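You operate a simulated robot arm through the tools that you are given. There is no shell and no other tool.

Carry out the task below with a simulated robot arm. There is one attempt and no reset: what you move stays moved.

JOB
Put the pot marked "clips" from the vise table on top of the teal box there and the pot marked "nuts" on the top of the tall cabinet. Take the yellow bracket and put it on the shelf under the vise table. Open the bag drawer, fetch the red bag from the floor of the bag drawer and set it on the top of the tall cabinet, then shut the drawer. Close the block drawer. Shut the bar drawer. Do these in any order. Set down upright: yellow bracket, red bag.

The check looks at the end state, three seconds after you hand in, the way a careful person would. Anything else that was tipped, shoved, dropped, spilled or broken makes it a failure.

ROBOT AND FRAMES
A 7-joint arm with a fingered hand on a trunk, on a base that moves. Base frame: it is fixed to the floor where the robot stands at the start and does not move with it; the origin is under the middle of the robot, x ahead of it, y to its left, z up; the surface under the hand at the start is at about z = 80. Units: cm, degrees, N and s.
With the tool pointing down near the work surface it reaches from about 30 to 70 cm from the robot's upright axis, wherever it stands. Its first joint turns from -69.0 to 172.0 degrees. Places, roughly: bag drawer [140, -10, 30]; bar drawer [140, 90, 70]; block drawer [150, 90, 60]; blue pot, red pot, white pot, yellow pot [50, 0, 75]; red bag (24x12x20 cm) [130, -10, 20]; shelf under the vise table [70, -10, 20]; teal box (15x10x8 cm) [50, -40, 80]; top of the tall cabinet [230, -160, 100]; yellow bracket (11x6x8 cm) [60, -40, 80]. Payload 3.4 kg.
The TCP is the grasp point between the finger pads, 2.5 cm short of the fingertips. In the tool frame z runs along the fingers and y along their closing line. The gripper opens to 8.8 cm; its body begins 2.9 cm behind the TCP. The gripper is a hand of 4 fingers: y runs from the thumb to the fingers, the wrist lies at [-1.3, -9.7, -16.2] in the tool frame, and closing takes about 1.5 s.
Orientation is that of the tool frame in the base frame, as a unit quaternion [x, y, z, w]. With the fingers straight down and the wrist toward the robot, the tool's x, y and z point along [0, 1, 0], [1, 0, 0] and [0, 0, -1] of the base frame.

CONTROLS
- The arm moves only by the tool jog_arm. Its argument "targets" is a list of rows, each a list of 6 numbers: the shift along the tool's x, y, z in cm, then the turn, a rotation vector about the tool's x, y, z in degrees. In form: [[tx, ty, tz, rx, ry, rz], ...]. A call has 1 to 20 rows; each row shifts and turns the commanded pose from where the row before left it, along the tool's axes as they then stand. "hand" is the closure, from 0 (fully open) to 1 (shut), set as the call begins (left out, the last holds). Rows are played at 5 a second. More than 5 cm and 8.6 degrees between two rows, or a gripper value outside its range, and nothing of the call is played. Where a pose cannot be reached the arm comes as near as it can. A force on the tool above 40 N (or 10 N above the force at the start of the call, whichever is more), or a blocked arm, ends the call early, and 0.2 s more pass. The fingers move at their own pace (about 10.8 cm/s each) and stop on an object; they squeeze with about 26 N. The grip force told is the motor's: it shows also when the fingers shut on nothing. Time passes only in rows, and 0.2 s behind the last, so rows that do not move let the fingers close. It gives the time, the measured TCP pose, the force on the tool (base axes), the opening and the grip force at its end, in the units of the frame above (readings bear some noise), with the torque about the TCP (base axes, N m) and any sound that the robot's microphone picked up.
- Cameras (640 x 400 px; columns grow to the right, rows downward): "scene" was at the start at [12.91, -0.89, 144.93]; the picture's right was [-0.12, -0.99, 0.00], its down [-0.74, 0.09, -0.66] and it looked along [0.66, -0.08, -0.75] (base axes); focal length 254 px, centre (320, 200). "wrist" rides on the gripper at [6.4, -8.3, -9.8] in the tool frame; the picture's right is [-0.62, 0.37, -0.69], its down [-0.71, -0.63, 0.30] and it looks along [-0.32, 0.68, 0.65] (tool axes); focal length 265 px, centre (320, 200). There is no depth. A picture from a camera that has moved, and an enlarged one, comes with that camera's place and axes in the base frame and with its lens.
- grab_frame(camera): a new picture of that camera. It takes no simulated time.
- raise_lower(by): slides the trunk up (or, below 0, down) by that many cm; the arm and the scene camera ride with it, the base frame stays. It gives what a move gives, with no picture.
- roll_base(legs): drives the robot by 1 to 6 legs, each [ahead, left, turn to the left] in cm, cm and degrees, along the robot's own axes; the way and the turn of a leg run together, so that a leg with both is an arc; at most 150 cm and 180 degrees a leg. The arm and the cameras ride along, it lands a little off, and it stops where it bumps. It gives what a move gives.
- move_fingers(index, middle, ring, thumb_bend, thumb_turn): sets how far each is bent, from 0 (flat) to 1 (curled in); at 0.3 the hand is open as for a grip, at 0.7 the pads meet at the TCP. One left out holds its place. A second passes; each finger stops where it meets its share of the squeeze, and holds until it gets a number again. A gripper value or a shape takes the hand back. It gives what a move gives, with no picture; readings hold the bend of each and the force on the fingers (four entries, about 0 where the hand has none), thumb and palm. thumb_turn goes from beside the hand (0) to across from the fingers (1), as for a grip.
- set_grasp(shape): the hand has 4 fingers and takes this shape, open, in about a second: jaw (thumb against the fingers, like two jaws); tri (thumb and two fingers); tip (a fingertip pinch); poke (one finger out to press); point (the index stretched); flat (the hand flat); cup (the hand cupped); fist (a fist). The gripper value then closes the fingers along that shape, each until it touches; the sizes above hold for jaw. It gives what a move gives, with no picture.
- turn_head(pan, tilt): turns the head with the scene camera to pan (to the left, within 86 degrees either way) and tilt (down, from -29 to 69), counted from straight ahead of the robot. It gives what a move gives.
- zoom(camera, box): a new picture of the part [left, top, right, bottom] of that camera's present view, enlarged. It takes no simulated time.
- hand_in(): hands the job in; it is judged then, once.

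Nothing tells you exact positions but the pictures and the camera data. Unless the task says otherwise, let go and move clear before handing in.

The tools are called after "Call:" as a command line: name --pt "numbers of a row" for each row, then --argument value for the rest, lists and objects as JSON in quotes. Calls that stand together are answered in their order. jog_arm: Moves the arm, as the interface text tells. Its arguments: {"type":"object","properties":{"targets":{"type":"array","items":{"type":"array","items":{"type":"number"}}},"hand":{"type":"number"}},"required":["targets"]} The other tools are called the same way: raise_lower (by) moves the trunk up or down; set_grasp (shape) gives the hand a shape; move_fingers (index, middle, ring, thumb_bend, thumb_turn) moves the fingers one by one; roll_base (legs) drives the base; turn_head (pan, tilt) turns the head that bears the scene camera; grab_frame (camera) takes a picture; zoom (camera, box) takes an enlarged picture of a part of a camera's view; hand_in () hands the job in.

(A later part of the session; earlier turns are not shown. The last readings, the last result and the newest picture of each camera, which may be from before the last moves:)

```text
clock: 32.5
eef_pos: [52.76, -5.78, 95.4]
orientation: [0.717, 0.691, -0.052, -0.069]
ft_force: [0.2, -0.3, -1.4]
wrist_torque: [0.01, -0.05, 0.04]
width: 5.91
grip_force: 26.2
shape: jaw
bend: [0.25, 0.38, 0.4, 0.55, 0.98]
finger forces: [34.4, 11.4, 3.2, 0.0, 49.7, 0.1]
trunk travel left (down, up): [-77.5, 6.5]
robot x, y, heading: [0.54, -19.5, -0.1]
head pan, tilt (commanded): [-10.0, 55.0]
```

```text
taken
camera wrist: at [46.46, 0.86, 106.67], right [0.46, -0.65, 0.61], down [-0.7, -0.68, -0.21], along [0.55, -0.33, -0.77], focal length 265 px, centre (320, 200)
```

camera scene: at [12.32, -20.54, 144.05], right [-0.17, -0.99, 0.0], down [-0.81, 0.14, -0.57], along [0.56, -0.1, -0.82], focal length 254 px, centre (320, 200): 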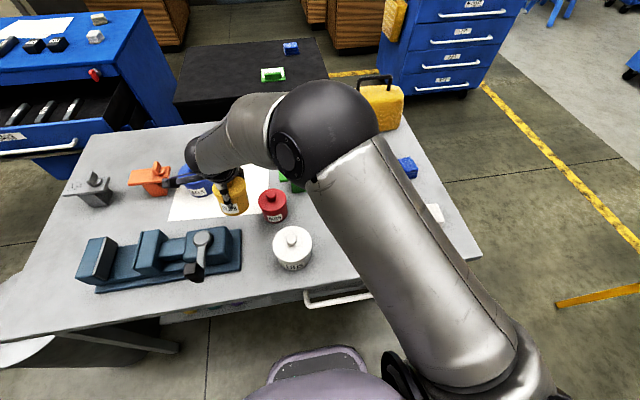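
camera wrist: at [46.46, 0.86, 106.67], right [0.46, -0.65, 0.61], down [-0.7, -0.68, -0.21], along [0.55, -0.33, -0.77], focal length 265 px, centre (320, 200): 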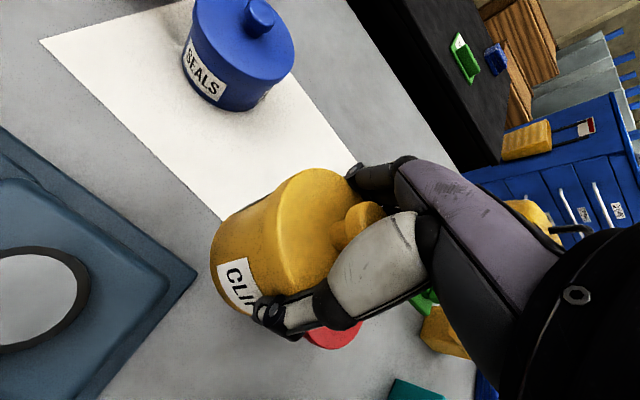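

The lift stopped early with the arm blocked, leaving the hand tilted about 10°, though the drive passed without touching anything. From here I'll do one step at a time, starting by raising the trunk for clearance.

Call:
raise_lower --by 6

Call:
grab_frame --camera "scene"

```text
clock: 33.5
eef_pos: [52.74, -5.55, 101.5]
orientation: [0.717, 0.692, -0.052, -0.068]
ft_force: [-0.6, 0.1, -1.8]
wrist_torque: [0.02, -0.01, 0.01]
width: 5.93
grip_force: 25.8
shape: jaw
bend: [0.25, 0.38, 0.4, 0.55, 0.98]
finger forces: [34.5, 11.4, 3.0, 0.1, 49.8, 0.0]
trunk travel left (down, up): [-83.5, 0.5]
robot x, y, heading: [0.56, -19.06, 0.2]
head pan, tilt (commanded): [-10.0, 55.0]
```

```text
taken
camera scene: at [12.34, -20.55, 150.06], right [-0.17, -0.99, 0.0], down [-0.81, 0.14, -0.57], along [0.56, -0.1, -0.82], focal length 254 px, centre (320, 200)
```

scene: 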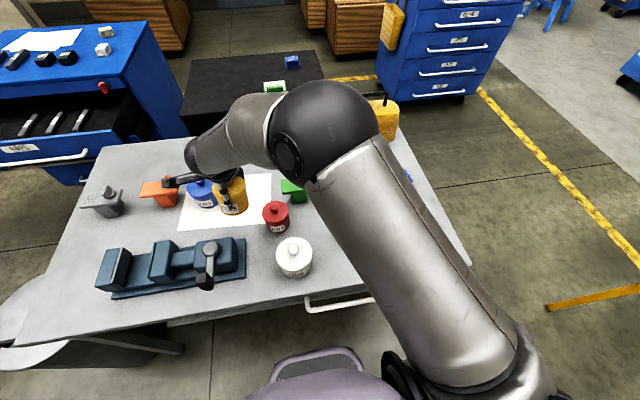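

The trunk is up and the scene is undisturbed. Now I'll straighten the hand.

Call:
jog_arm --pt "0 0 0 -5 0 0" --pt "0 0 0 -4.8 0 0" --pt "0 0 0 0 0 0"

```text
clock: 34.4
eef_pos: [53.11, -6.83, 100.42]
orientation: [0.731, 0.682, 0.001, -0.023]
ft_force: [-0.4, -0.5, -2.0]
wrist_torque: [-0.03, 0.0, 0.02]
width: 5.9
grip_force: 25.9
shape: jaw
bend: [0.25, 0.38, 0.4, 0.56, 0.98]
finger forces: [34.2, 11.4, 2.9, 0.1, 49.4, 0.0]
trunk travel left (down, up): [-83.5, 0.5]
robot x, y, heading: [-0.15, -19.08, 0.1]
head pan, tilt (commanded): [-10.0, 55.0]
```

Call:
jog_arm --pt "0 0 0 0 0 0" --pt "0 0 0 0 0 0" --pt "0 0 0 0 0 0" --pt "0 0 0 0 0 0"

```text
clock: 35.4
eef_pos: [53.42, -6.81, 101.3]
orientation: [0.732, 0.681, 0.009, -0.02]
ft_force: [-0.3, 0.2, -1.1]
wrist_torque: [0.01, -0.02, 0.0]
width: 5.89
grip_force: 25.9
shape: jaw
bend: [0.25, 0.38, 0.4, 0.56, 0.98]
finger forces: [34.2, 11.5, 3.0, 0.0, 49.5, 0.0]
trunk travel left (down, up): [-83.5, 0.5]
robot x, y, heading: [0.19, -19.49, -0.3]
head pan, tilt (commanded): [-10.0, 55.0]
```

The arm seems to sit near a joint limit in this left-hand pose, so moving toward the box should free it. I'll shift right in steps.

Call:
jog_arm --pt "-4 -0.4 0 0 0 0" --pt "-4 -0.4 0 0 0 0" --pt "-4 -0.4 0 0 0 0" --pt "0 0 0 0 0 0"

```text
clock: 36.4
eef_pos: [51.51, -18.29, 102.07]
orientation: [0.732, 0.68, 0.022, -0.024]
ft_force: [-0.2, 1.1, -1.6]
wrist_torque: [0.0, -0.01, 0.01]
width: 5.85
grip_force: 25.9
shape: jaw
bend: [0.25, 0.39, 0.41, 0.56, 0.98]
finger forces: [33.4, 11.5, 3.1, 0.0, 48.7, 0.1]
trunk travel left (down, up): [-83.5, 0.5]
robot x, y, heading: [0.13, -19.2, 0.1]
head pan, tilt (commanded): [-10.0, 55.0]
```

Now I'll correct the small tilt and yaw.

Call:
jog_arm --pt "0 0 0 0 -3.7 -4.3" --pt "0 0 0 0 0 0" --pt "0 0 0 0 0 0"

Call:
grab_frame --camera "scene"

```text
clock: 37.1
eef_pos: [51.9, -18.27, 102.32]
orientation: [0.709, 0.705, 0.007, -0.006]
ft_force: [0.3, 0.0, -2.2]
wrist_torque: [-0.01, 0.04, 0.0]
width: 5.9
grip_force: 25.3
shape: jaw
bend: [0.25, 0.39, 0.41, 0.56, 0.98]
finger forces: [33.3, 11.3, 3.1, 0.0, 48.7, 0.0]
trunk travel left (down, up): [-83.5, 0.5]
robot x, y, heading: [0.15, -19.26, 0.1]
head pan, tilt (commanded): [-10.0, 55.0]
```

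```text
taken
camera scene: at [12.32, -20.57, 150.05], right [-0.17, -0.99, 0.0], down [-0.81, 0.14, -0.57], along [0.56, -0.1, -0.82], focal length 254 px, centre (320, 200)
```

scene: 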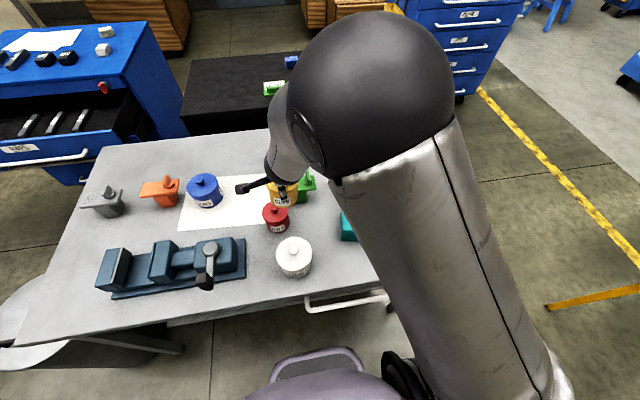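

Orientation is good now. I'll continue over to the box.

Call:
jog_arm --pt "-4.2 -0.9 0 0 0 0" --pt "-4.2 -0.9 0 0 0 0" --pt "-4.2 -0.9 0 0 0 0" --pt "-4.2 -0.9 0 0 0 0" --pt "-4.2 -0.9 0 0 0 0" --pt "0 0 0 0 0 0"

Call:
grab_frame --camera "wrist"

Call:
grab_frame --camera "scene"

```text
clock: 38.5
eef_pos: [47.14, -38.41, 101.94]
orientation: [0.692, 0.721, -0.016, 0.017]
ft_force: [0.7, 0.0, -1.5]
wrist_torque: [-0.01, 0.0, 0.0]
width: 5.88
grip_force: 25.9
shape: jaw
bend: [0.25, 0.39, 0.41, 0.56, 0.98]
finger forces: [32.7, 11.3, 3.0, 0.1, 47.4, 0.0]
trunk travel left (down, up): [-83.5, 0.5]
robot x, y, heading: [-0.0, -19.29, 0.1]
head pan, tilt (commanded): [-10.0, 55.0]
```

```text
taken
camera wrist: at [38.51, -31.78, 111.51], right [0.39, -0.57, 0.72], down [-0.6, -0.75, -0.27], along [0.7, -0.33, -0.64], focal length 265 px, centre (320, 200)
```

wrist: 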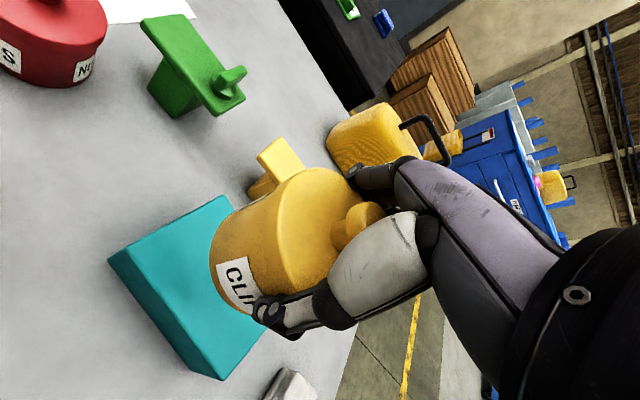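

```text
taken
camera scene: at [12.39, -20.4, 150.05], right [-0.17, -0.99, 0.0], down [-0.81, 0.14, -0.57], along [0.56, -0.1, -0.82], focal length 254 px, centre (320, 200)
```

scene: 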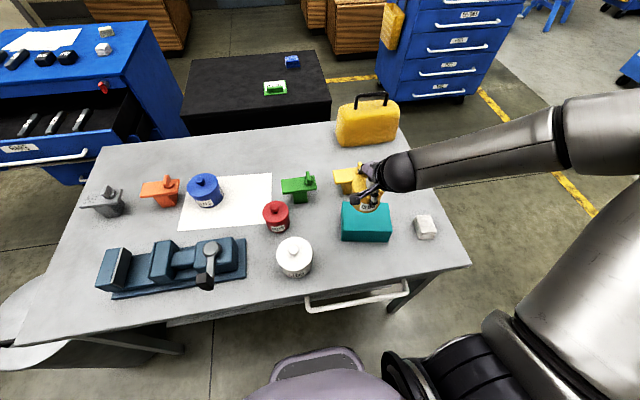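

I have a clear view of the box now. I'll zoom for accurate box corners.

Call:
zoom --camera "scene" --box '[320, 150, 440, 250]'

Call:
zoom --camera "wrist" --box '[80, 120, 400, 390]'

```text
4.00 times, centred on (380, 200) of scene
camera zoom: at [12.39, -20.4, 150.05], right [-0.17, -0.99, 0.0], down [-0.81, 0.14, -0.57], along [0.56, -0.1, -0.82], focal length 1017 px, centre (80, 200)
```

zoom: 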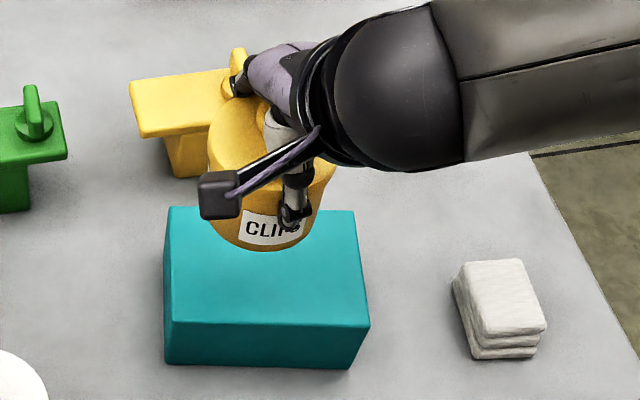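

```text
1.48 times, centred on (240, 255) of wrist
camera zoom: at [38.51, -31.78, 111.51], right [0.39, -0.57, 0.72], down [-0.6, -0.75, -0.27], along [0.7, -0.33, -0.64], focal length 393 px, centre (438, 118)
```

zoom: 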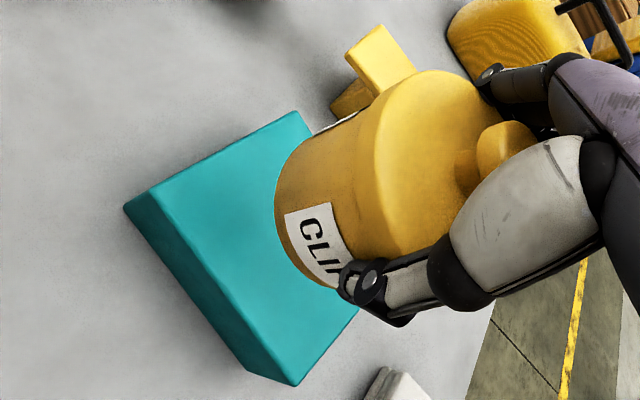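

The box top center is about (47.4, -40.1, 87.7). I'll fix the small tilt, align, and lower to just above it.

Call:
jog_arm --pt "0 0 0 0 2.7 2.3" --pt "-1.0 0 0 0 0 0" --pt "-0.9 0 1.5 0 0 0" --pt "0 0 2 0 0 0" --pt "0 0 0 0 0 0"

Call:
zoom --camera "scene" --box '[320, 150, 440, 250]'

```text
clock: 39.8
eef_pos: [47.37, -40.58, 98.7]
orientation: [0.709, 0.706, 0.0, -0.001]
ft_force: [-0.2, -0.1, -2.0]
wrist_torque: [0.01, -0.01, -0.03]
width: 5.87
grip_force: 25.6
shape: jaw
bend: [0.25, 0.39, 0.41, 0.56, 0.98]
finger forces: [32.6, 11.3, 3.1, 0.0, 47.2, 0.0]
trunk travel left (down, up): [-83.5, 0.5]
robot x, y, heading: [0.23, -19.28, 0.1]
head pan, tilt (commanded): [-10.0, 55.0]
```

```text
4.00 times, centred on (380, 200) of scene
camera zoom: at [12.26, -20.55, 150.06], right [-0.17, -0.99, 0.0], down [-0.81, 0.14, -0.57], along [0.57, -0.1, -0.82], focal length 1017 px, centre (80, 200)
```

zoom: 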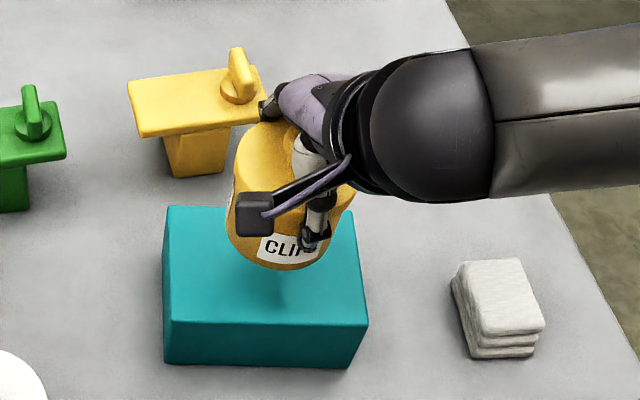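

Aligned over the box. I'll lower slowly until contact shows in the force reading.

Call:
jog_arm --pt "0 0 1 0 0 0" --pt "0 0 1 0 0 0" --pt "0 0 1 0 0 0" --pt "0 0 0.5 0 0 0" --pt "0 0 0 0 0 0"

Call:
zoom --camera "scene" --box '[320, 150, 440, 250]'

Call:
grab_frame --camera "wrist"

```text
clock: 41.0
eef_pos: [47.43, -40.58, 95.0]
orientation: [0.707, 0.707, 0.0, -0.001]
ft_force: [0.0, 0.0, -1.5]
wrist_torque: [-0.05, 0.01, 0.02]
width: 5.86
grip_force: 26.0
shape: jaw
bend: [0.25, 0.39, 0.41, 0.56, 0.98]
finger forces: [32.5, 11.3, 3.1, 0.0, 47.1, 0.0]
trunk travel left (down, up): [-83.5, 0.5]
robot x, y, heading: [-0.21, -19.25, -0.2]
head pan, tilt (commanded): [-10.0, 55.0]
```

```text
4.00 times, centred on (380, 200) of scene
camera zoom: at [12.31, -20.57, 150.05], right [-0.17, -0.99, 0.0], down [-0.81, 0.14, -0.57], along [0.56, -0.1, -0.82], focal length 1017 px, centre (80, 200)
```

zoom: 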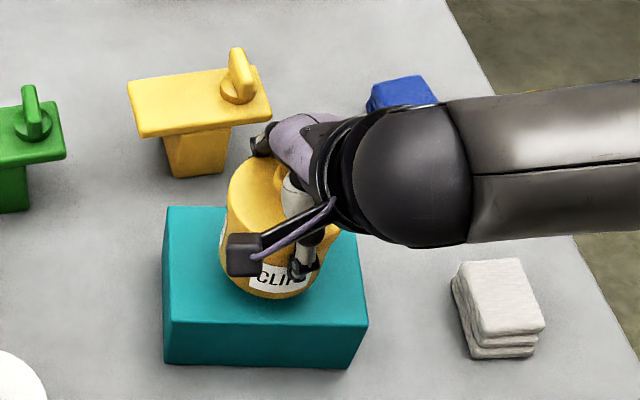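

```text
taken
camera wrist: at [38.94, -34.09, 104.97], right [0.37, -0.62, 0.69], down [-0.63, -0.71, -0.31], along [0.68, -0.32, -0.65], focal length 265 px, centre (320, 200)
```

wrist: 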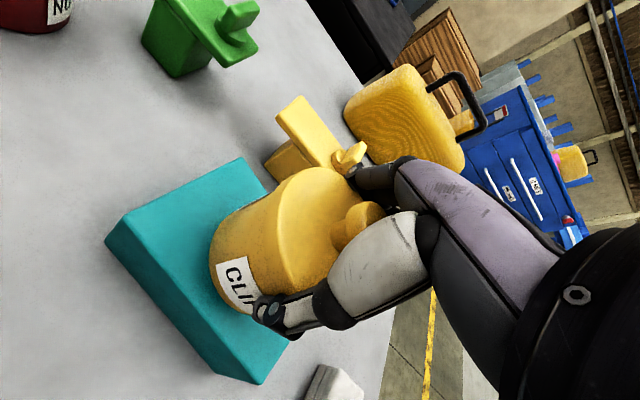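

Call:
jog_arm --pt "0 0 0.4 0 0 0" --pt "0 0 0.4 0 0 0" --pt "0 0 0 0 0 0"

```text
clock: 41.8
eef_pos: [47.46, -40.57, 94.24]
orientation: [0.708, 0.706, 0.0, 0.0]
ft_force: [0.2, -0.3, -1.4]
wrist_torque: [-0.04, 0.03, -0.04]
width: 5.87
grip_force: 26.5
shape: jaw
bend: [0.25, 0.39, 0.41, 0.56, 0.98]
finger forces: [32.6, 11.3, 3.1, 0.0, 47.2, 0.0]
trunk travel left (down, up): [-83.5, 0.5]
robot x, y, heading: [0.06, -19.55, 0.2]
head pan, tilt (commanded): [-10.0, 55.0]
```

Call:
jog_arm --pt "0 0 0.3 0 0 0" --pt "0 0 0 0 0 0"

Call:
jog_arm --pt "0 0 0.3 0 0 0" --pt "0 0 0 0 0 0"

Call:
zoom --camera "scene" --box '[320, 150, 440, 250]'

```text
clock: 42.4
eef_pos: [47.53, -40.56, 94.11]
orientation: [0.707, 0.707, 0.001, -0.001]
ft_force: [0.3, 0.0, -1.0]
wrist_torque: [-0.02, 0.02, 0.01]
width: 5.82
grip_force: 26.3
shape: jaw
bend: [0.25, 0.39, 0.41, 0.56, 0.98]
finger forces: [32.7, 11.3, 3.1, 0.1, 47.1, 0.0]
trunk travel left (down, up): [-83.5, 0.5]
robot x, y, heading: [0.31, -19.01, 0.2]
head pan, tilt (commanded): [-10.0, 55.0]
```

```text
clock: 43.0
eef_pos: [47.48, -40.58, 93.65]
orientation: [0.707, 0.707, 0.001, -0.001]
ft_force: [-1.1, 0.3, -2.2]
wrist_torque: [0.03, 0.01, 0.0]
width: 5.84
grip_force: 26.3
shape: jaw
bend: [0.25, 0.39, 0.41, 0.56, 0.98]
finger forces: [32.6, 11.3, 3.0, 0.0, 47.1, 0.1]
trunk travel left (down, up): [-83.5, 0.5]
robot x, y, heading: [-0.03, -19.43, -0.0]
head pan, tilt (commanded): [-10.0, 55.0]
```

```text
4.00 times, centred on (380, 200) of scene
camera zoom: at [12.31, -20.57, 150.05], right [-0.17, -0.99, 0.0], down [-0.81, 0.14, -0.57], along [0.56, -0.1, -0.82], focal length 1017 px, centre (80, 200)
```

zoom: 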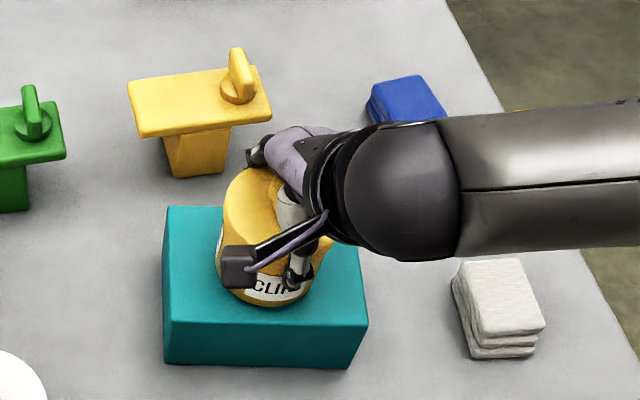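

Still no contact, so I'll keep lowering in 0.3 cm steps and watch the force.

Call:
jog_arm --pt "0 0 0.3 0 0 0" --pt "0 0 0 0 0 0"

Call:
jog_arm --pt "0 0 0.3 0 0 0" --pt "0 0 0 0 0 0"

```text
clock: 43.5
eef_pos: [47.32, -40.56, 93.37]
orientation: [0.708, 0.706, 0.0, -0.001]
ft_force: [-0.4, 0.6, -2.6]
wrist_torque: [0.0, 0.0, -0.05]
width: 5.85
grip_force: 25.5
shape: jaw
bend: [0.25, 0.39, 0.41, 0.56, 0.98]
finger forces: [32.6, 11.3, 3.2, 0.1, 47.1, 0.0]
trunk travel left (down, up): [-83.5, 0.5]
robot x, y, heading: [0.21, -19.24, 0.2]
head pan, tilt (commanded): [-10.0, 55.0]
```

```text
clock: 44.1
eef_pos: [47.44, -40.55, 93.28]
orientation: [0.707, 0.707, 0.0, 0.001]
ft_force: [-0.4, 1.9, 3.2]
wrist_torque: [-0.03, -0.06, -0.01]
width: 5.83
grip_force: 25.9
shape: jaw
bend: [0.25, 0.39, 0.41, 0.56, 0.98]
finger forces: [32.8, 11.3, 3.0, 0.0, 47.9, 0.1]
trunk travel left (down, up): [-83.5, 0.5]
robot x, y, heading: [0.01, -19.58, 0.0]
head pan, tilt (commanded): [-10.0, 55.0]
```

Contact: the force flipped to about +3 N, so the pot rests on the box. I'll release now.

Call:
jog_arm --pt "0 0 0 0 0 0" --pt "0 0 0 0 0 0" --pt "0 0 0 0 0 0" --pt "0 0 0 0 0 0" --pt "0 0 0 0 0 0" --pt "0 0 0 0 0 0" --hand 0

Call:
zoom --camera "scene" --box '[320, 150, 440, 250]'

Call:
grab_frame --camera "wrist"

```text
clock: 45.5
eef_pos: [47.41, -40.48, 93.17]
orientation: [0.707, 0.707, 0.0, 0.001]
ft_force: [2.3, 0.7, 7.5]
wrist_torque: [0.03, -0.13, 0.0]
width: 8.78
grip_force: 0.0
shape: jaw
bend: [0.27, 0.3, 0.3, 0.27, 0.97]
finger forces: [8.5, 0.0, 0.1, 0.0, 4.9, 0.1]
trunk travel left (down, up): [-83.5, 0.5]
robot x, y, heading: [0.45, -19.59, 0.2]
head pan, tilt (commanded): [-10.0, 55.0]
```

```text
4.00 times, centred on (380, 200) of scene
camera zoom: at [12.2, -20.46, 150.07], right [-0.17, -0.99, 0.0], down [-0.81, 0.14, -0.57], along [0.57, -0.1, -0.82], focal length 1017 px, centre (80, 200)
```

zoom: 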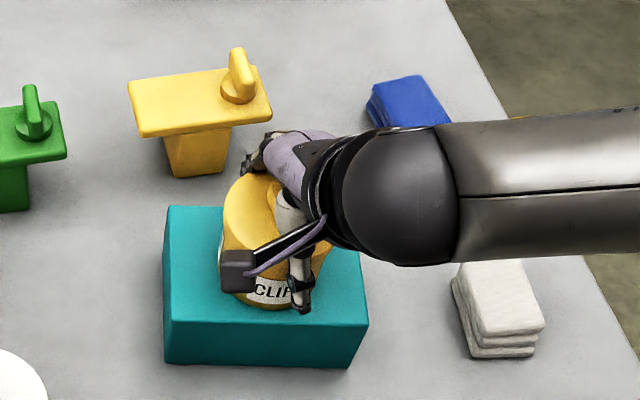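

```text
taken
camera wrist: at [39.06, -33.99, 103.06], right [0.37, -0.62, 0.69], down [-0.63, -0.71, -0.31], along [0.68, -0.32, -0.65], focal length 265 px, centre (320, 200)
```

wrist: 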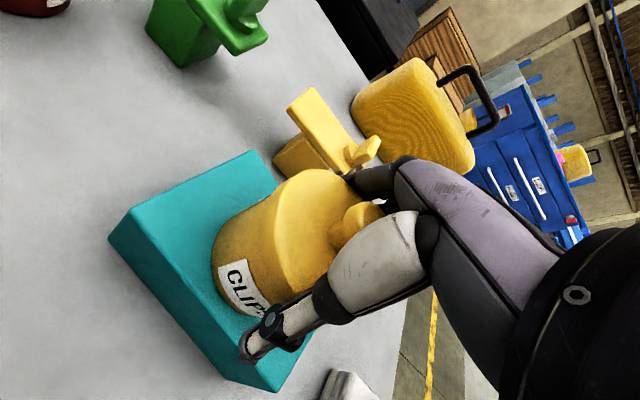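

The fingers still brush the pot, so I'll spread them wider before rising.

Call:
move_fingers --index 0.12 --middle 0.15 --ring 0.15 --thumb_bend 0.12

```text
clock: 46.5
eef_pos: [47.46, -40.49, 93.22]
orientation: [0.708, 0.707, 0.0, -0.001]
ft_force: [-1.1, -1.4, 0.6]
wrist_torque: [-0.01, -0.02, 0.01]
width: 11.72
grip_force: 0.0
shape: fingers
bend: [0.12, 0.15, 0.15, 0.12, 0.97]
finger forces: [0.0, 0.1, 0.0, 0.0, 0.0, 0.0]
trunk travel left (down, up): [-83.5, 0.5]
robot x, y, heading: [0.15, -19.5, 0.1]
head pan, tilt (commanded): [-10.0, 55.0]
```

Call:
jog_arm --pt "0 0 -1 0 0 0" --pt "0 0 -1.5 0 0 0" --pt "0 0 -2 0 0 0" --pt "0 0 -2 0 0 0" --pt "0 0 -2 0 0 0" --pt "0 0 -2 0 0 0" --pt "0 0 0 0 0 0"

Call:
zoom --camera "scene" --box '[320, 150, 440, 250]'

Call:
grab_frame --camera "wrist"

```text
clock: 48.1
eef_pos: [47.56, -40.83, 103.57]
orientation: [0.708, 0.706, 0.001, -0.001]
ft_force: [-0.3, -0.3, 0.4]
wrist_torque: [-0.01, 0.05, -0.01]
width: 11.73
grip_force: 0.2
shape: fingers
bend: [0.12, 0.15, 0.15, 0.12, 0.97]
finger forces: [0.1, 0.0, 0.1, 0.0, 0.0, 0.0]
trunk travel left (down, up): [-83.5, 0.5]
robot x, y, heading: [0.02, -19.87, 0.2]
head pan, tilt (commanded): [-10.0, 55.0]
```

```text
4.00 times, centred on (380, 200) of scene
camera zoom: at [12.31, -20.6, 150.05], right [-0.17, -0.98, 0.0], down [-0.81, 0.14, -0.57], along [0.56, -0.1, -0.82], focal length 1017 px, centre (80, 200)
```

zoom: 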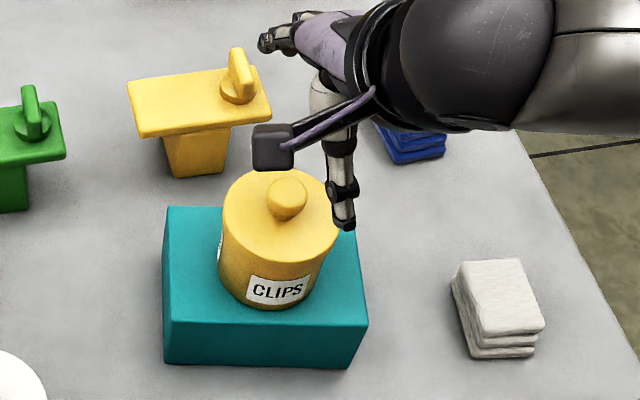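

```text
taken
camera wrist: at [39.17, -34.29, 113.54], right [0.37, -0.62, 0.69], down [-0.63, -0.71, -0.31], along [0.68, -0.32, -0.65], focal length 265 px, centre (320, 200)
```

wrist: 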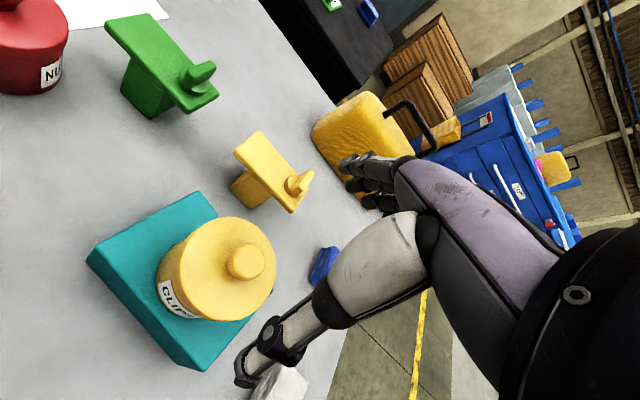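

The clips pot stands well centered on the teal box. Next is the yellow bracket, so I'll zoom on it from both cameras.

Call:
zoom --camera "wrist" --box '[200, 100, 360, 240]'

Call:
zoom --camera "scene" --box '[320, 140, 400, 210]'

```text
2.86 times, centred on (280, 170) of wrist
camera zoom: at [39.17, -34.29, 113.54], right [0.37, -0.62, 0.69], down [-0.63, -0.71, -0.31], along [0.68, -0.32, -0.65], focal length 758 px, centre (434, 286)
```

zoom: 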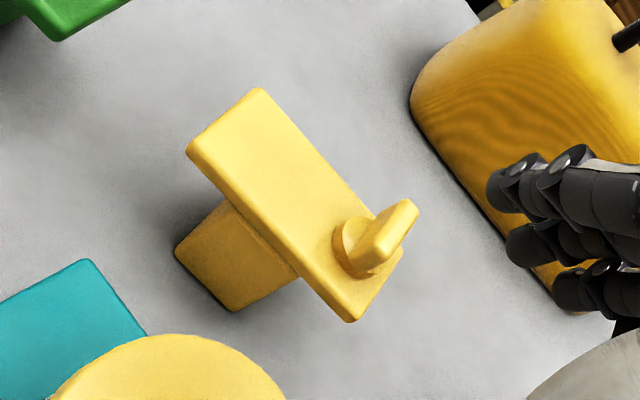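

```text
5.71 times, centred on (360, 175) of scene
camera zoom: at [12.31, -20.6, 150.05], right [-0.17, -0.98, 0.0], down [-0.81, 0.14, -0.57], along [0.56, -0.1, -0.82], focal length 1453 px, centre (91, 343)
```

zoom: 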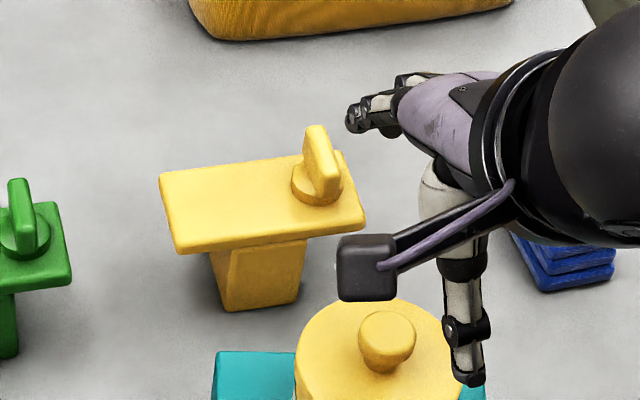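

The bracket's plate spans about x 60.6–66.3 and y -44.7 to -34, with its top at z≈87.7. I'll move over it while staying high to clear the pot on the box.

Call:
jog_arm --pt "0.8 4 0 0 0 0" --pt "0.8 4 0 0 0 0" --pt "0.8 4 0 0 0 0" --pt "0.7 4 0 0 0 0" --pt "0 0 0 0 0 0" --hand 0

Call:
zoom --camera "scene" --box '[310, 110, 450, 240]'

Call:
grab_frame --camera "wrist"

```text
clock: 49.4
eef_pos: [63.54, -37.58, 104.05]
orientation: [0.707, 0.707, 0.001, 0.0]
ft_force: [-0.6, -0.1, -0.6]
wrist_torque: [0.03, -0.03, 0.05]
width: 8.82
grip_force: 0.0
shape: jaw
bend: [0.3, 0.3, 0.3, 0.3, 0.97]
finger forces: [0.1, 0.0, 0.1, 0.0, 0.0, 0.1]
trunk travel left (down, up): [-83.5, 0.5]
robot x, y, heading: [-0.11, -19.49, -0.1]
head pan, tilt (commanded): [-10.0, 55.0]
```

```text
3.08 times, centred on (380, 175) of scene
camera zoom: at [12.14, -20.63, 150.07], right [-0.17, -0.98, 0.0], down [-0.81, 0.14, -0.57], along [0.57, -0.1, -0.82], focal length 783 px, centre (135, 277)
```

zoom: 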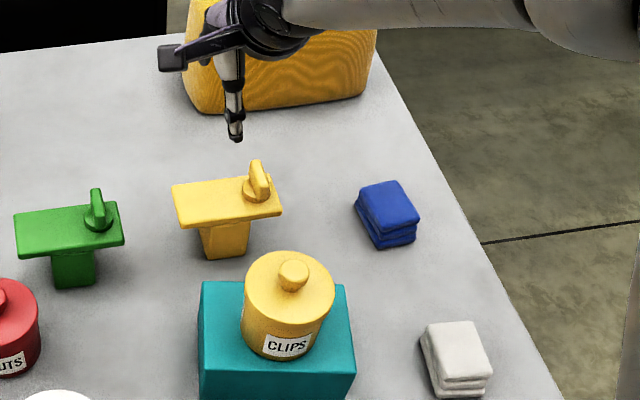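

```text
taken
camera wrist: at [55.22, -31.07, 113.75], right [0.37, -0.62, 0.69], down [-0.63, -0.71, -0.31], along [0.69, -0.32, -0.65], focal length 265 px, centre (320, 200)
```

wrist: 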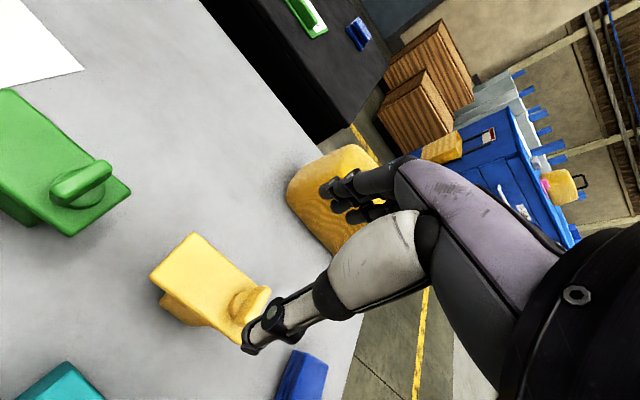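

The hand is over the plate with good clearance from the pot and yellow bag. I'll lower to about z=92 and check.

Call:
jog_arm --pt "0 0 3 0 0 0" --pt "0 0 3 0 0 0" --pt "0 0 3 0 0 0" --pt "0 0 3 0 0 0" --pt "0 0 0 0 0 0"

Call:
zoom --camera "scene" --box '[310, 110, 450, 240]'

Call:
grab_frame --camera "wrist"

```text
clock: 50.5
eef_pos: [63.36, -37.59, 91.67]
orientation: [0.708, 0.707, 0.002, 0.0]
ft_force: [0.6, 0.9, -0.4]
wrist_torque: [0.01, 0.01, 0.0]
width: 8.81
grip_force: 0.1
shape: jaw
bend: [0.3, 0.3, 0.3, 0.3, 0.97]
finger forces: [0.0, 0.0, 0.0, 0.0, 0.0, 0.0]
trunk travel left (down, up): [-83.5, 0.5]
robot x, y, heading: [-0.28, -19.07, -0.2]
head pan, tilt (commanded): [-10.0, 55.0]
```

```text
3.08 times, centred on (380, 175) of scene
camera zoom: at [12.24, -20.57, 150.06], right [-0.17, -0.99, 0.0], down [-0.81, 0.14, -0.57], along [0.57, -0.1, -0.82], focal length 783 px, centre (135, 277)
```

zoom: 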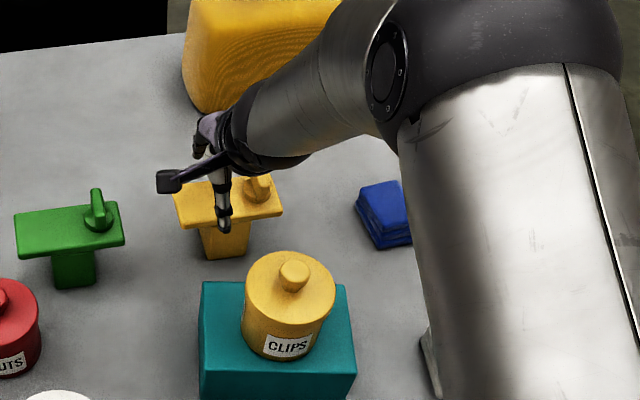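

```text
taken
camera wrist: at [54.97, -31.11, 101.49], right [0.37, -0.62, 0.69], down [-0.63, -0.71, -0.31], along [0.68, -0.32, -0.65], focal length 265 px, centre (320, 200)
```

wrist: 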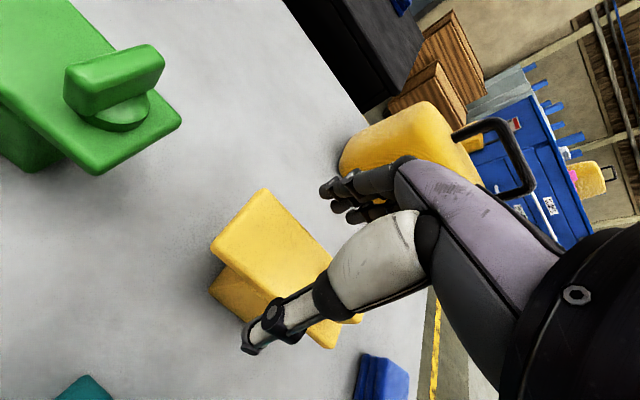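

Clear so far. I'll lower the last 4.4 cm.

Call:
jog_arm --pt "0 0.1 1.2 0 0 0" --pt "0 0.1 1.2 0 0 0" --pt "0 0 1.0 0 0 0" --pt "0 0 1.0 0 0 0" --pt "0 0 0 0 0 0"

Call:
grab_frame --camera "scene"

Call:
grab_frame --camera "wrist"

```text
clock: 51.8
eef_pos: [63.56, -37.62, 87.32]
orientation: [0.707, 0.707, 0.002, 0.0]
ft_force: [-0.1, -0.1, 0.4]
wrist_torque: [0.01, 0.01, 0.01]
width: 8.81
grip_force: 0.0
shape: jaw
bend: [0.3, 0.3, 0.3, 0.3, 0.97]
finger forces: [0.1, 0.0, 0.0, 0.0, 0.0, 0.0]
trunk travel left (down, up): [-83.5, 0.5]
robot x, y, heading: [-0.17, -19.02, -0.0]
head pan, tilt (commanded): [-10.0, 55.0]
```

```text
taken
camera scene: at [12.27, -20.56, 150.06], right [-0.17, -0.99, 0.0], down [-0.81, 0.14, -0.57], along [0.56, -0.1, -0.82], focal length 254 px, centre (320, 200)
```

scene: 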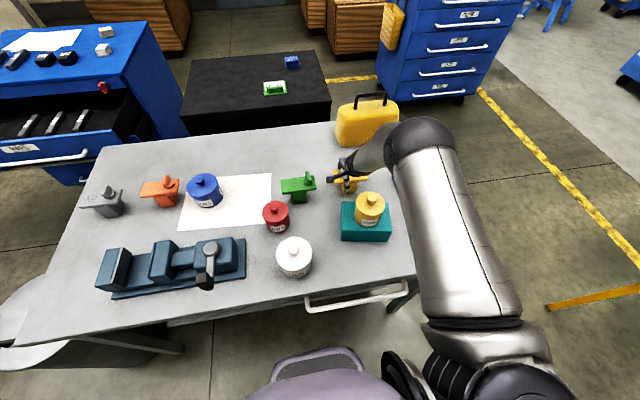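

```text
taken
camera wrist: at [55.26, -31.09, 97.15], right [0.37, -0.62, 0.69], down [-0.63, -0.71, -0.31], along [0.68, -0.32, -0.65], focal length 265 px, centre (320, 200)
```

wrist: 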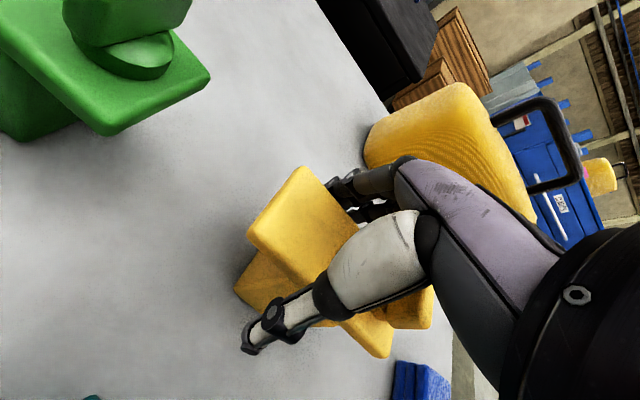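

The fingers straddle the plate with no contact. I'll close on it.

Call:
jog_arm --pt "0 0 0 0 0 0" --pt "0 0 0 0 0 0" --pt "0 0 0 0 0 0" --pt "0 0 0 0 0 0" --pt "0 0 0 0 0 0" --pt "0 0 0 0 0 0" --pt "0 0 0 0 0 0" --pt "0 0 0 0 0 0" --hand 1

Call:
grab_frame --camera "wrist"

```text
clock: 53.5
eef_pos: [63.57, -37.67, 87.23]
orientation: [0.708, 0.706, 0.0, 0.0]
ft_force: [0.0, -0.8, -0.5]
wrist_torque: [-0.03, 0.03, -0.01]
width: 4.8
grip_force: 25.9
shape: jaw
bend: [0.74, 0.42, 0.39, 0.66, 1.0]
finger forces: [13.9, 7.1, 3.3, 0.1, 24.5, 0.1]
trunk travel left (down, up): [-83.5, 0.5]
robot x, y, heading: [0.05, -19.55, 0.2]
head pan, tilt (commanded): [-10.0, 55.0]
```

```text
taken
camera wrist: at [55.28, -31.11, 97.13], right [0.37, -0.62, 0.69], down [-0.63, -0.71, -0.31], along [0.68, -0.32, -0.65], focal length 265 px, centre (320, 200)
```

wrist: 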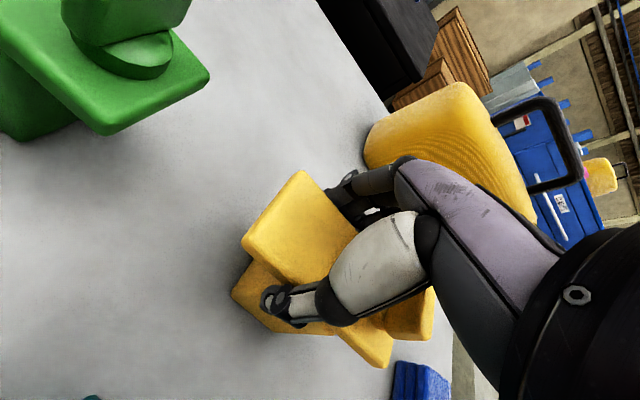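

The index finger curled further than the others, past the plate's end. I'll test with a small lift to see how securely it's held.

Call:
jog_arm --pt "0 0 -0.7 0 0 0" --pt "0 0 -0.8 0 0 0" --pt "0 0 0 0 0 0" --pt "0 0 0 0 0 0"

Call:
zoom --camera "wrist" --box '[200, 130, 460, 390]'

Call:
zoom --camera "scene" --box '[310, 140, 410, 240]'

```text
clock: 54.5
eef_pos: [63.8, -37.74, 88.85]
orientation: [0.708, 0.706, 0.0, 0.0]
ft_force: [0.6, 0.1, -3.3]
wrist_torque: [0.06, 0.02, -0.02]
width: 4.81
grip_force: 26.5
shape: jaw
bend: [0.74, 0.42, 0.39, 0.66, 0.99]
finger forces: [13.5, 7.1, 3.2, 0.0, 24.5, 0.1]
trunk travel left (down, up): [-83.5, 0.5]
robot x, y, heading: [-0.04, -19.21, 0.1]
head pan, tilt (commanded): [-10.0, 55.0]
```

```text
1.54 times, centred on (330, 260) of wrist
camera zoom: at [55.37, -31.14, 98.64], right [0.37, -0.62, 0.69], down [-0.63, -0.71, -0.31], along [0.68, -0.32, -0.65], focal length 408 px, centre (305, 108)
```

zoom: 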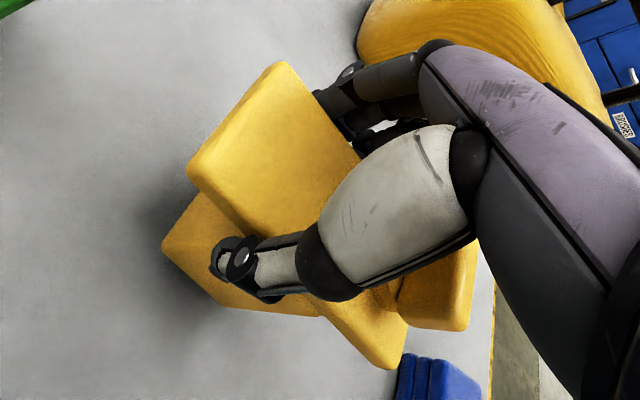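

```text
4.00 times, centred on (360, 190) of scene
camera zoom: at [12.35, -20.58, 150.05], right [-0.17, -0.99, 0.0], down [-0.81, 0.14, -0.57], along [0.56, -0.1, -0.82], focal length 1017 px, centre (160, 240)
```

zoom: 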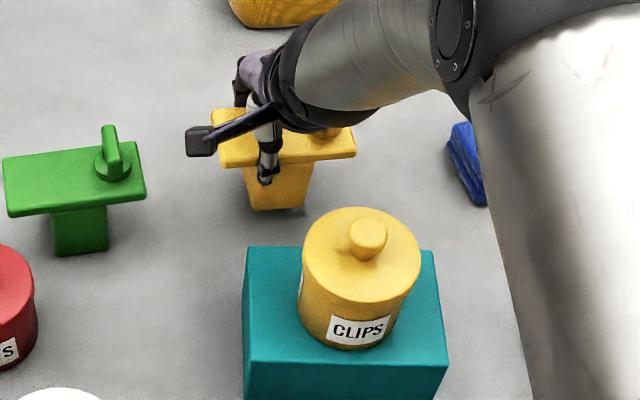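

It lifts level, weighing about 3 N. I'll raise it further in stages, well above the pot's knob.

Call:
jog_arm --pt "0 0 -2 0 0 0" --pt "0 0 -2 0 0 0" --pt "0 0 -2 0 0 0" --pt "0 0 -2 0 0 0" --pt "0 0 -2 0 0 0" --pt "0 0 0 0 0 0"

Call:
jog_arm --pt "0 0 -2 0 0 0" --pt "0 0 -2 0 0 0" --pt "0 0 -2 0 0 0" --pt "0 0 -2 0 0 0" --pt "0 0 -2 0 0 0" --pt "0 0 0 0 0 0"

Call:
grab_frame --camera "scene"

```text
clock: 56.0
eef_pos: [63.54, -37.61, 98.77]
orientation: [0.708, 0.706, 0.001, -0.002]
ft_force: [-0.2, -0.8, -3.8]
wrist_torque: [0.04, 0.02, 0.04]
width: 4.75
grip_force: 26.3
shape: jaw
bend: [0.74, 0.42, 0.39, 0.66, 0.99]
finger forces: [13.6, 7.0, 3.3, 0.1, 24.5, 0.0]
trunk travel left (down, up): [-83.5, 0.5]
robot x, y, heading: [-0.24, -19.18, -0.2]
head pan, tilt (commanded): [-10.0, 55.0]
```

```text
clock: 57.4
eef_pos: [63.69, -37.66, 108.95]
orientation: [0.708, 0.706, 0.001, 0.0]
ft_force: [-0.4, 0.1, -3.5]
wrist_torque: [0.05, -0.02, 0.0]
width: 4.76
grip_force: 25.8
shape: jaw
bend: [0.74, 0.42, 0.39, 0.66, 0.99]
finger forces: [13.6, 6.9, 3.2, 0.0, 24.5, 0.1]
trunk travel left (down, up): [-83.5, 0.5]
robot x, y, heading: [0.13, -19.53, -0.2]
head pan, tilt (commanded): [-10.0, 55.0]
```

```text
taken
camera scene: at [12.4, -20.6, 150.05], right [-0.17, -0.99, 0.0], down [-0.81, 0.14, -0.57], along [0.56, -0.1, -0.82], focal length 254 px, centre (320, 200)
```

scene: 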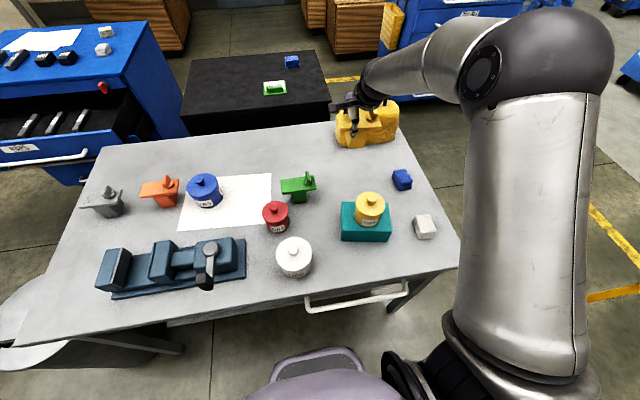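

The bracket is clear at z≈109 and nothing else has moved. I'll back the robot away from the table before lowering the trunk.

Call:
roll_base --legs '[[-50, 0, 0]]'

Call:
grab_frame --camera "scene"

```text
clock: 60.3
eef_pos: [13.25, -37.63, 108.88]
orientation: [0.707, 0.707, 0.001, -0.001]
ft_force: [0.7, 0.3, -3.4]
wrist_torque: [0.04, -0.01, 0.03]
width: 4.79
grip_force: 26.1
shape: jaw
bend: [0.74, 0.42, 0.39, 0.66, 0.99]
finger forces: [13.5, 7.0, 3.4, 0.1, 24.4, 0.1]
trunk travel left (down, up): [-83.5, 0.5]
robot x, y, heading: [-50.21, -19.07, 0.2]
head pan, tilt (commanded): [-10.0, 55.0]
```

```text
taken
camera scene: at [-38.02, -20.68, 150.05], right [-0.17, -0.99, 0.0], down [-0.81, 0.14, -0.57], along [0.56, -0.1, -0.82], focal length 254 px, centre (320, 200)
```

scene: 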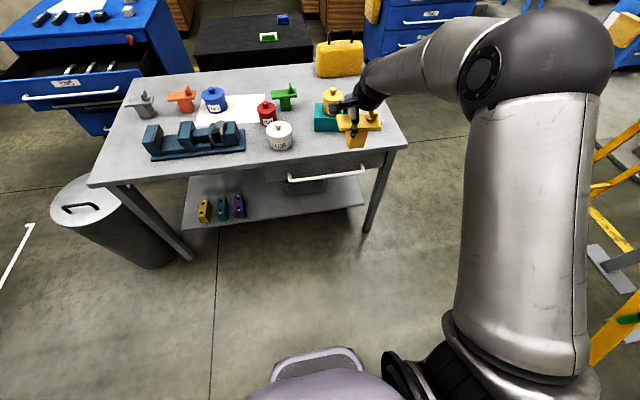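

I can now see the under-table shelf, with three small items at its left and free space at its right. I'll lower the trunk and look underneath.

Call:
raise_lower --by -50

Call:
turn_head --pan 0 --tilt 30

Call:
grab_frame --camera "scene"

Call:
grab_frame --camera "wrist"

```text
refused: -50 is not a number from -40 to 40
```

```text
clock: 61.2
eef_pos: [13.23, -37.6, 108.91]
orientation: [0.707, 0.707, 0.0, -0.001]
ft_force: [0.5, -0.3, -2.9]
wrist_torque: [0.08, -0.04, 0.01]
width: 4.8
grip_force: 25.9
shape: jaw
bend: [0.74, 0.42, 0.39, 0.66, 0.99]
finger forces: [13.5, 7.0, 3.3, 0.1, 24.5, 0.1]
trunk travel left (down, up): [-83.5, 0.5]
robot x, y, heading: [-50.55, -19.31, 0.4]
head pan, tilt (commanded): [0.0, 30.0]
```

```text
taken
camera scene: at [-36.07, -19.43, 153.64], right [0.0, -1.0, 0.0], down [-0.5, 0.0, -0.87], along [0.87, 0.0, -0.5], focal length 254 px, centre (320, 200)
```

scene: 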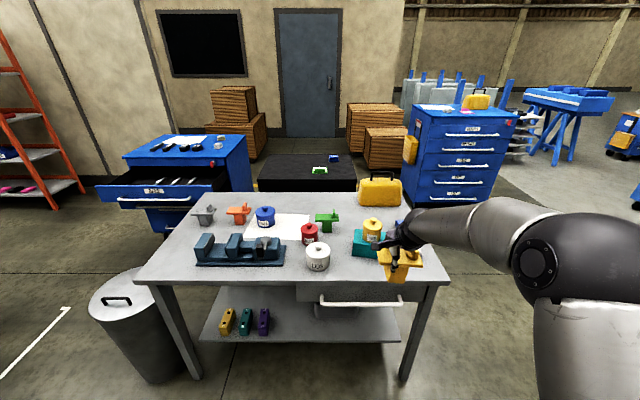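

```text
taken
camera wrist: at [4.89, -31.18, 118.73], right [0.37, -0.62, 0.69], down [-0.63, -0.71, -0.31], along [0.68, -0.32, -0.65], focal length 265 px, centre (320, 200)
```

wrist: 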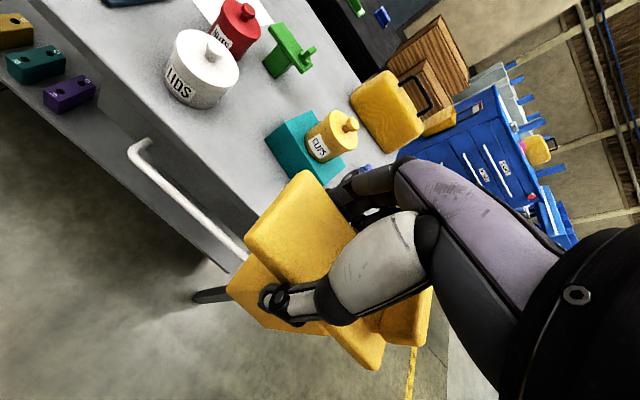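

The shelf front is at about x=44 and the near legs are at about (35, 50) and (35, -64). A drawer hangs under the tabletop on the right half, so I'll lower in stages and then view the shelf from below table height.

Call:
raise_lower --by -40

Call:
grab_frame --camera "scene"

```text
clock: 65.0
eef_pos: [13.17, -37.7, 69.0]
orientation: [0.707, 0.707, 0.0, -0.001]
ft_force: [0.2, -0.4, -2.7]
wrist_torque: [0.03, 0.01, 0.02]
width: 4.78
grip_force: 25.6
shape: jaw
bend: [0.74, 0.42, 0.39, 0.66, 0.99]
finger forces: [13.8, 7.0, 3.3, 0.0, 24.4, 0.0]
trunk travel left (down, up): [-43.5, 40.5]
robot x, y, heading: [-50.44, -19.62, 0.3]
head pan, tilt (commanded): [0.0, 30.0]
```

```text
taken
camera scene: at [-36.11, -19.41, 113.66], right [0.0, -1.0, 0.0], down [-0.5, 0.0, -0.87], along [0.87, 0.0, -0.5], focal length 254 px, centre (320, 200)
```

scene: 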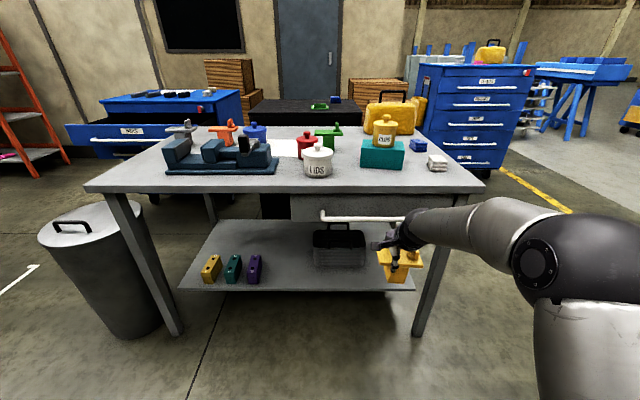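

Call:
zoom --camera "scene" --box '[160, 180, 460, 330]'

Call:
raise_lower --by -30

Call:
turn_head --pan 0 --tilt 15

Call:
grab_frame --camera "scene"

```text
2.13 times, centred on (310, 255) of scene
camera zoom: at [-36.11, -19.41, 113.66], right [0.0, -1.0, 0.0], down [-0.5, 0.0, -0.87], along [0.87, 0.0, -0.5], focal length 543 px, centre (341, 83)
```

zoom: 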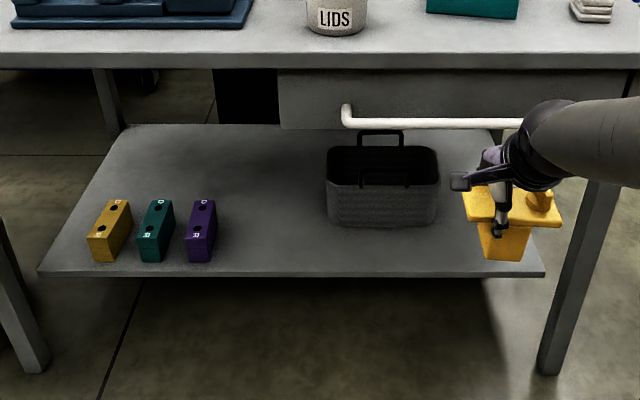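

```text
clock: 68.0
eef_pos: [13.13, -37.75, 38.89]
orientation: [0.707, 0.707, 0.0, 0.0]
ft_force: [-0.7, 0.3, -3.8]
wrist_torque: [0.08, 0.02, 0.0]
width: 4.75
grip_force: 25.9
shape: jaw
bend: [0.74, 0.42, 0.39, 0.66, 0.99]
finger forces: [13.7, 7.0, 3.3, 0.0, 24.5, 0.0]
trunk travel left (down, up): [-13.5, 70.5]
robot x, y, heading: [-50.25, -19.29, 0.2]
head pan, tilt (commanded): [0.0, 30.0]
```

```text
clock: 68.8
eef_pos: [13.15, -37.55, 38.92]
orientation: [0.707, 0.707, 0.001, -0.001]
ft_force: [-0.5, 0.1, -3.6]
wrist_torque: [0.05, 0.03, 0.01]
width: 4.78
grip_force: 26.2
shape: jaw
bend: [0.74, 0.42, 0.39, 0.66, 0.99]
finger forces: [13.7, 6.9, 3.4, 0.0, 24.4, 0.0]
trunk travel left (down, up): [-13.5, 70.5]
robot x, y, heading: [-50.4, -19.47, 0.3]
head pan, tilt (commanded): [0.0, 15.0]
```

```text
taken
camera scene: at [-35.82, -19.4, 86.07], right [0.0, -1.0, 0.0], down [-0.26, 0.0, -0.97], along [0.97, 0.0, -0.26], focal length 254 px, centre (320, 200)
```

scene: 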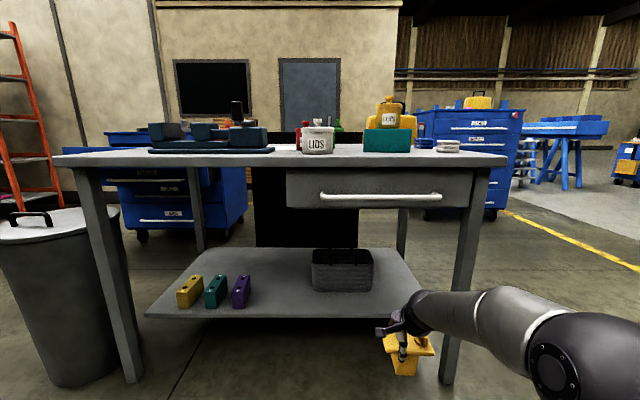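

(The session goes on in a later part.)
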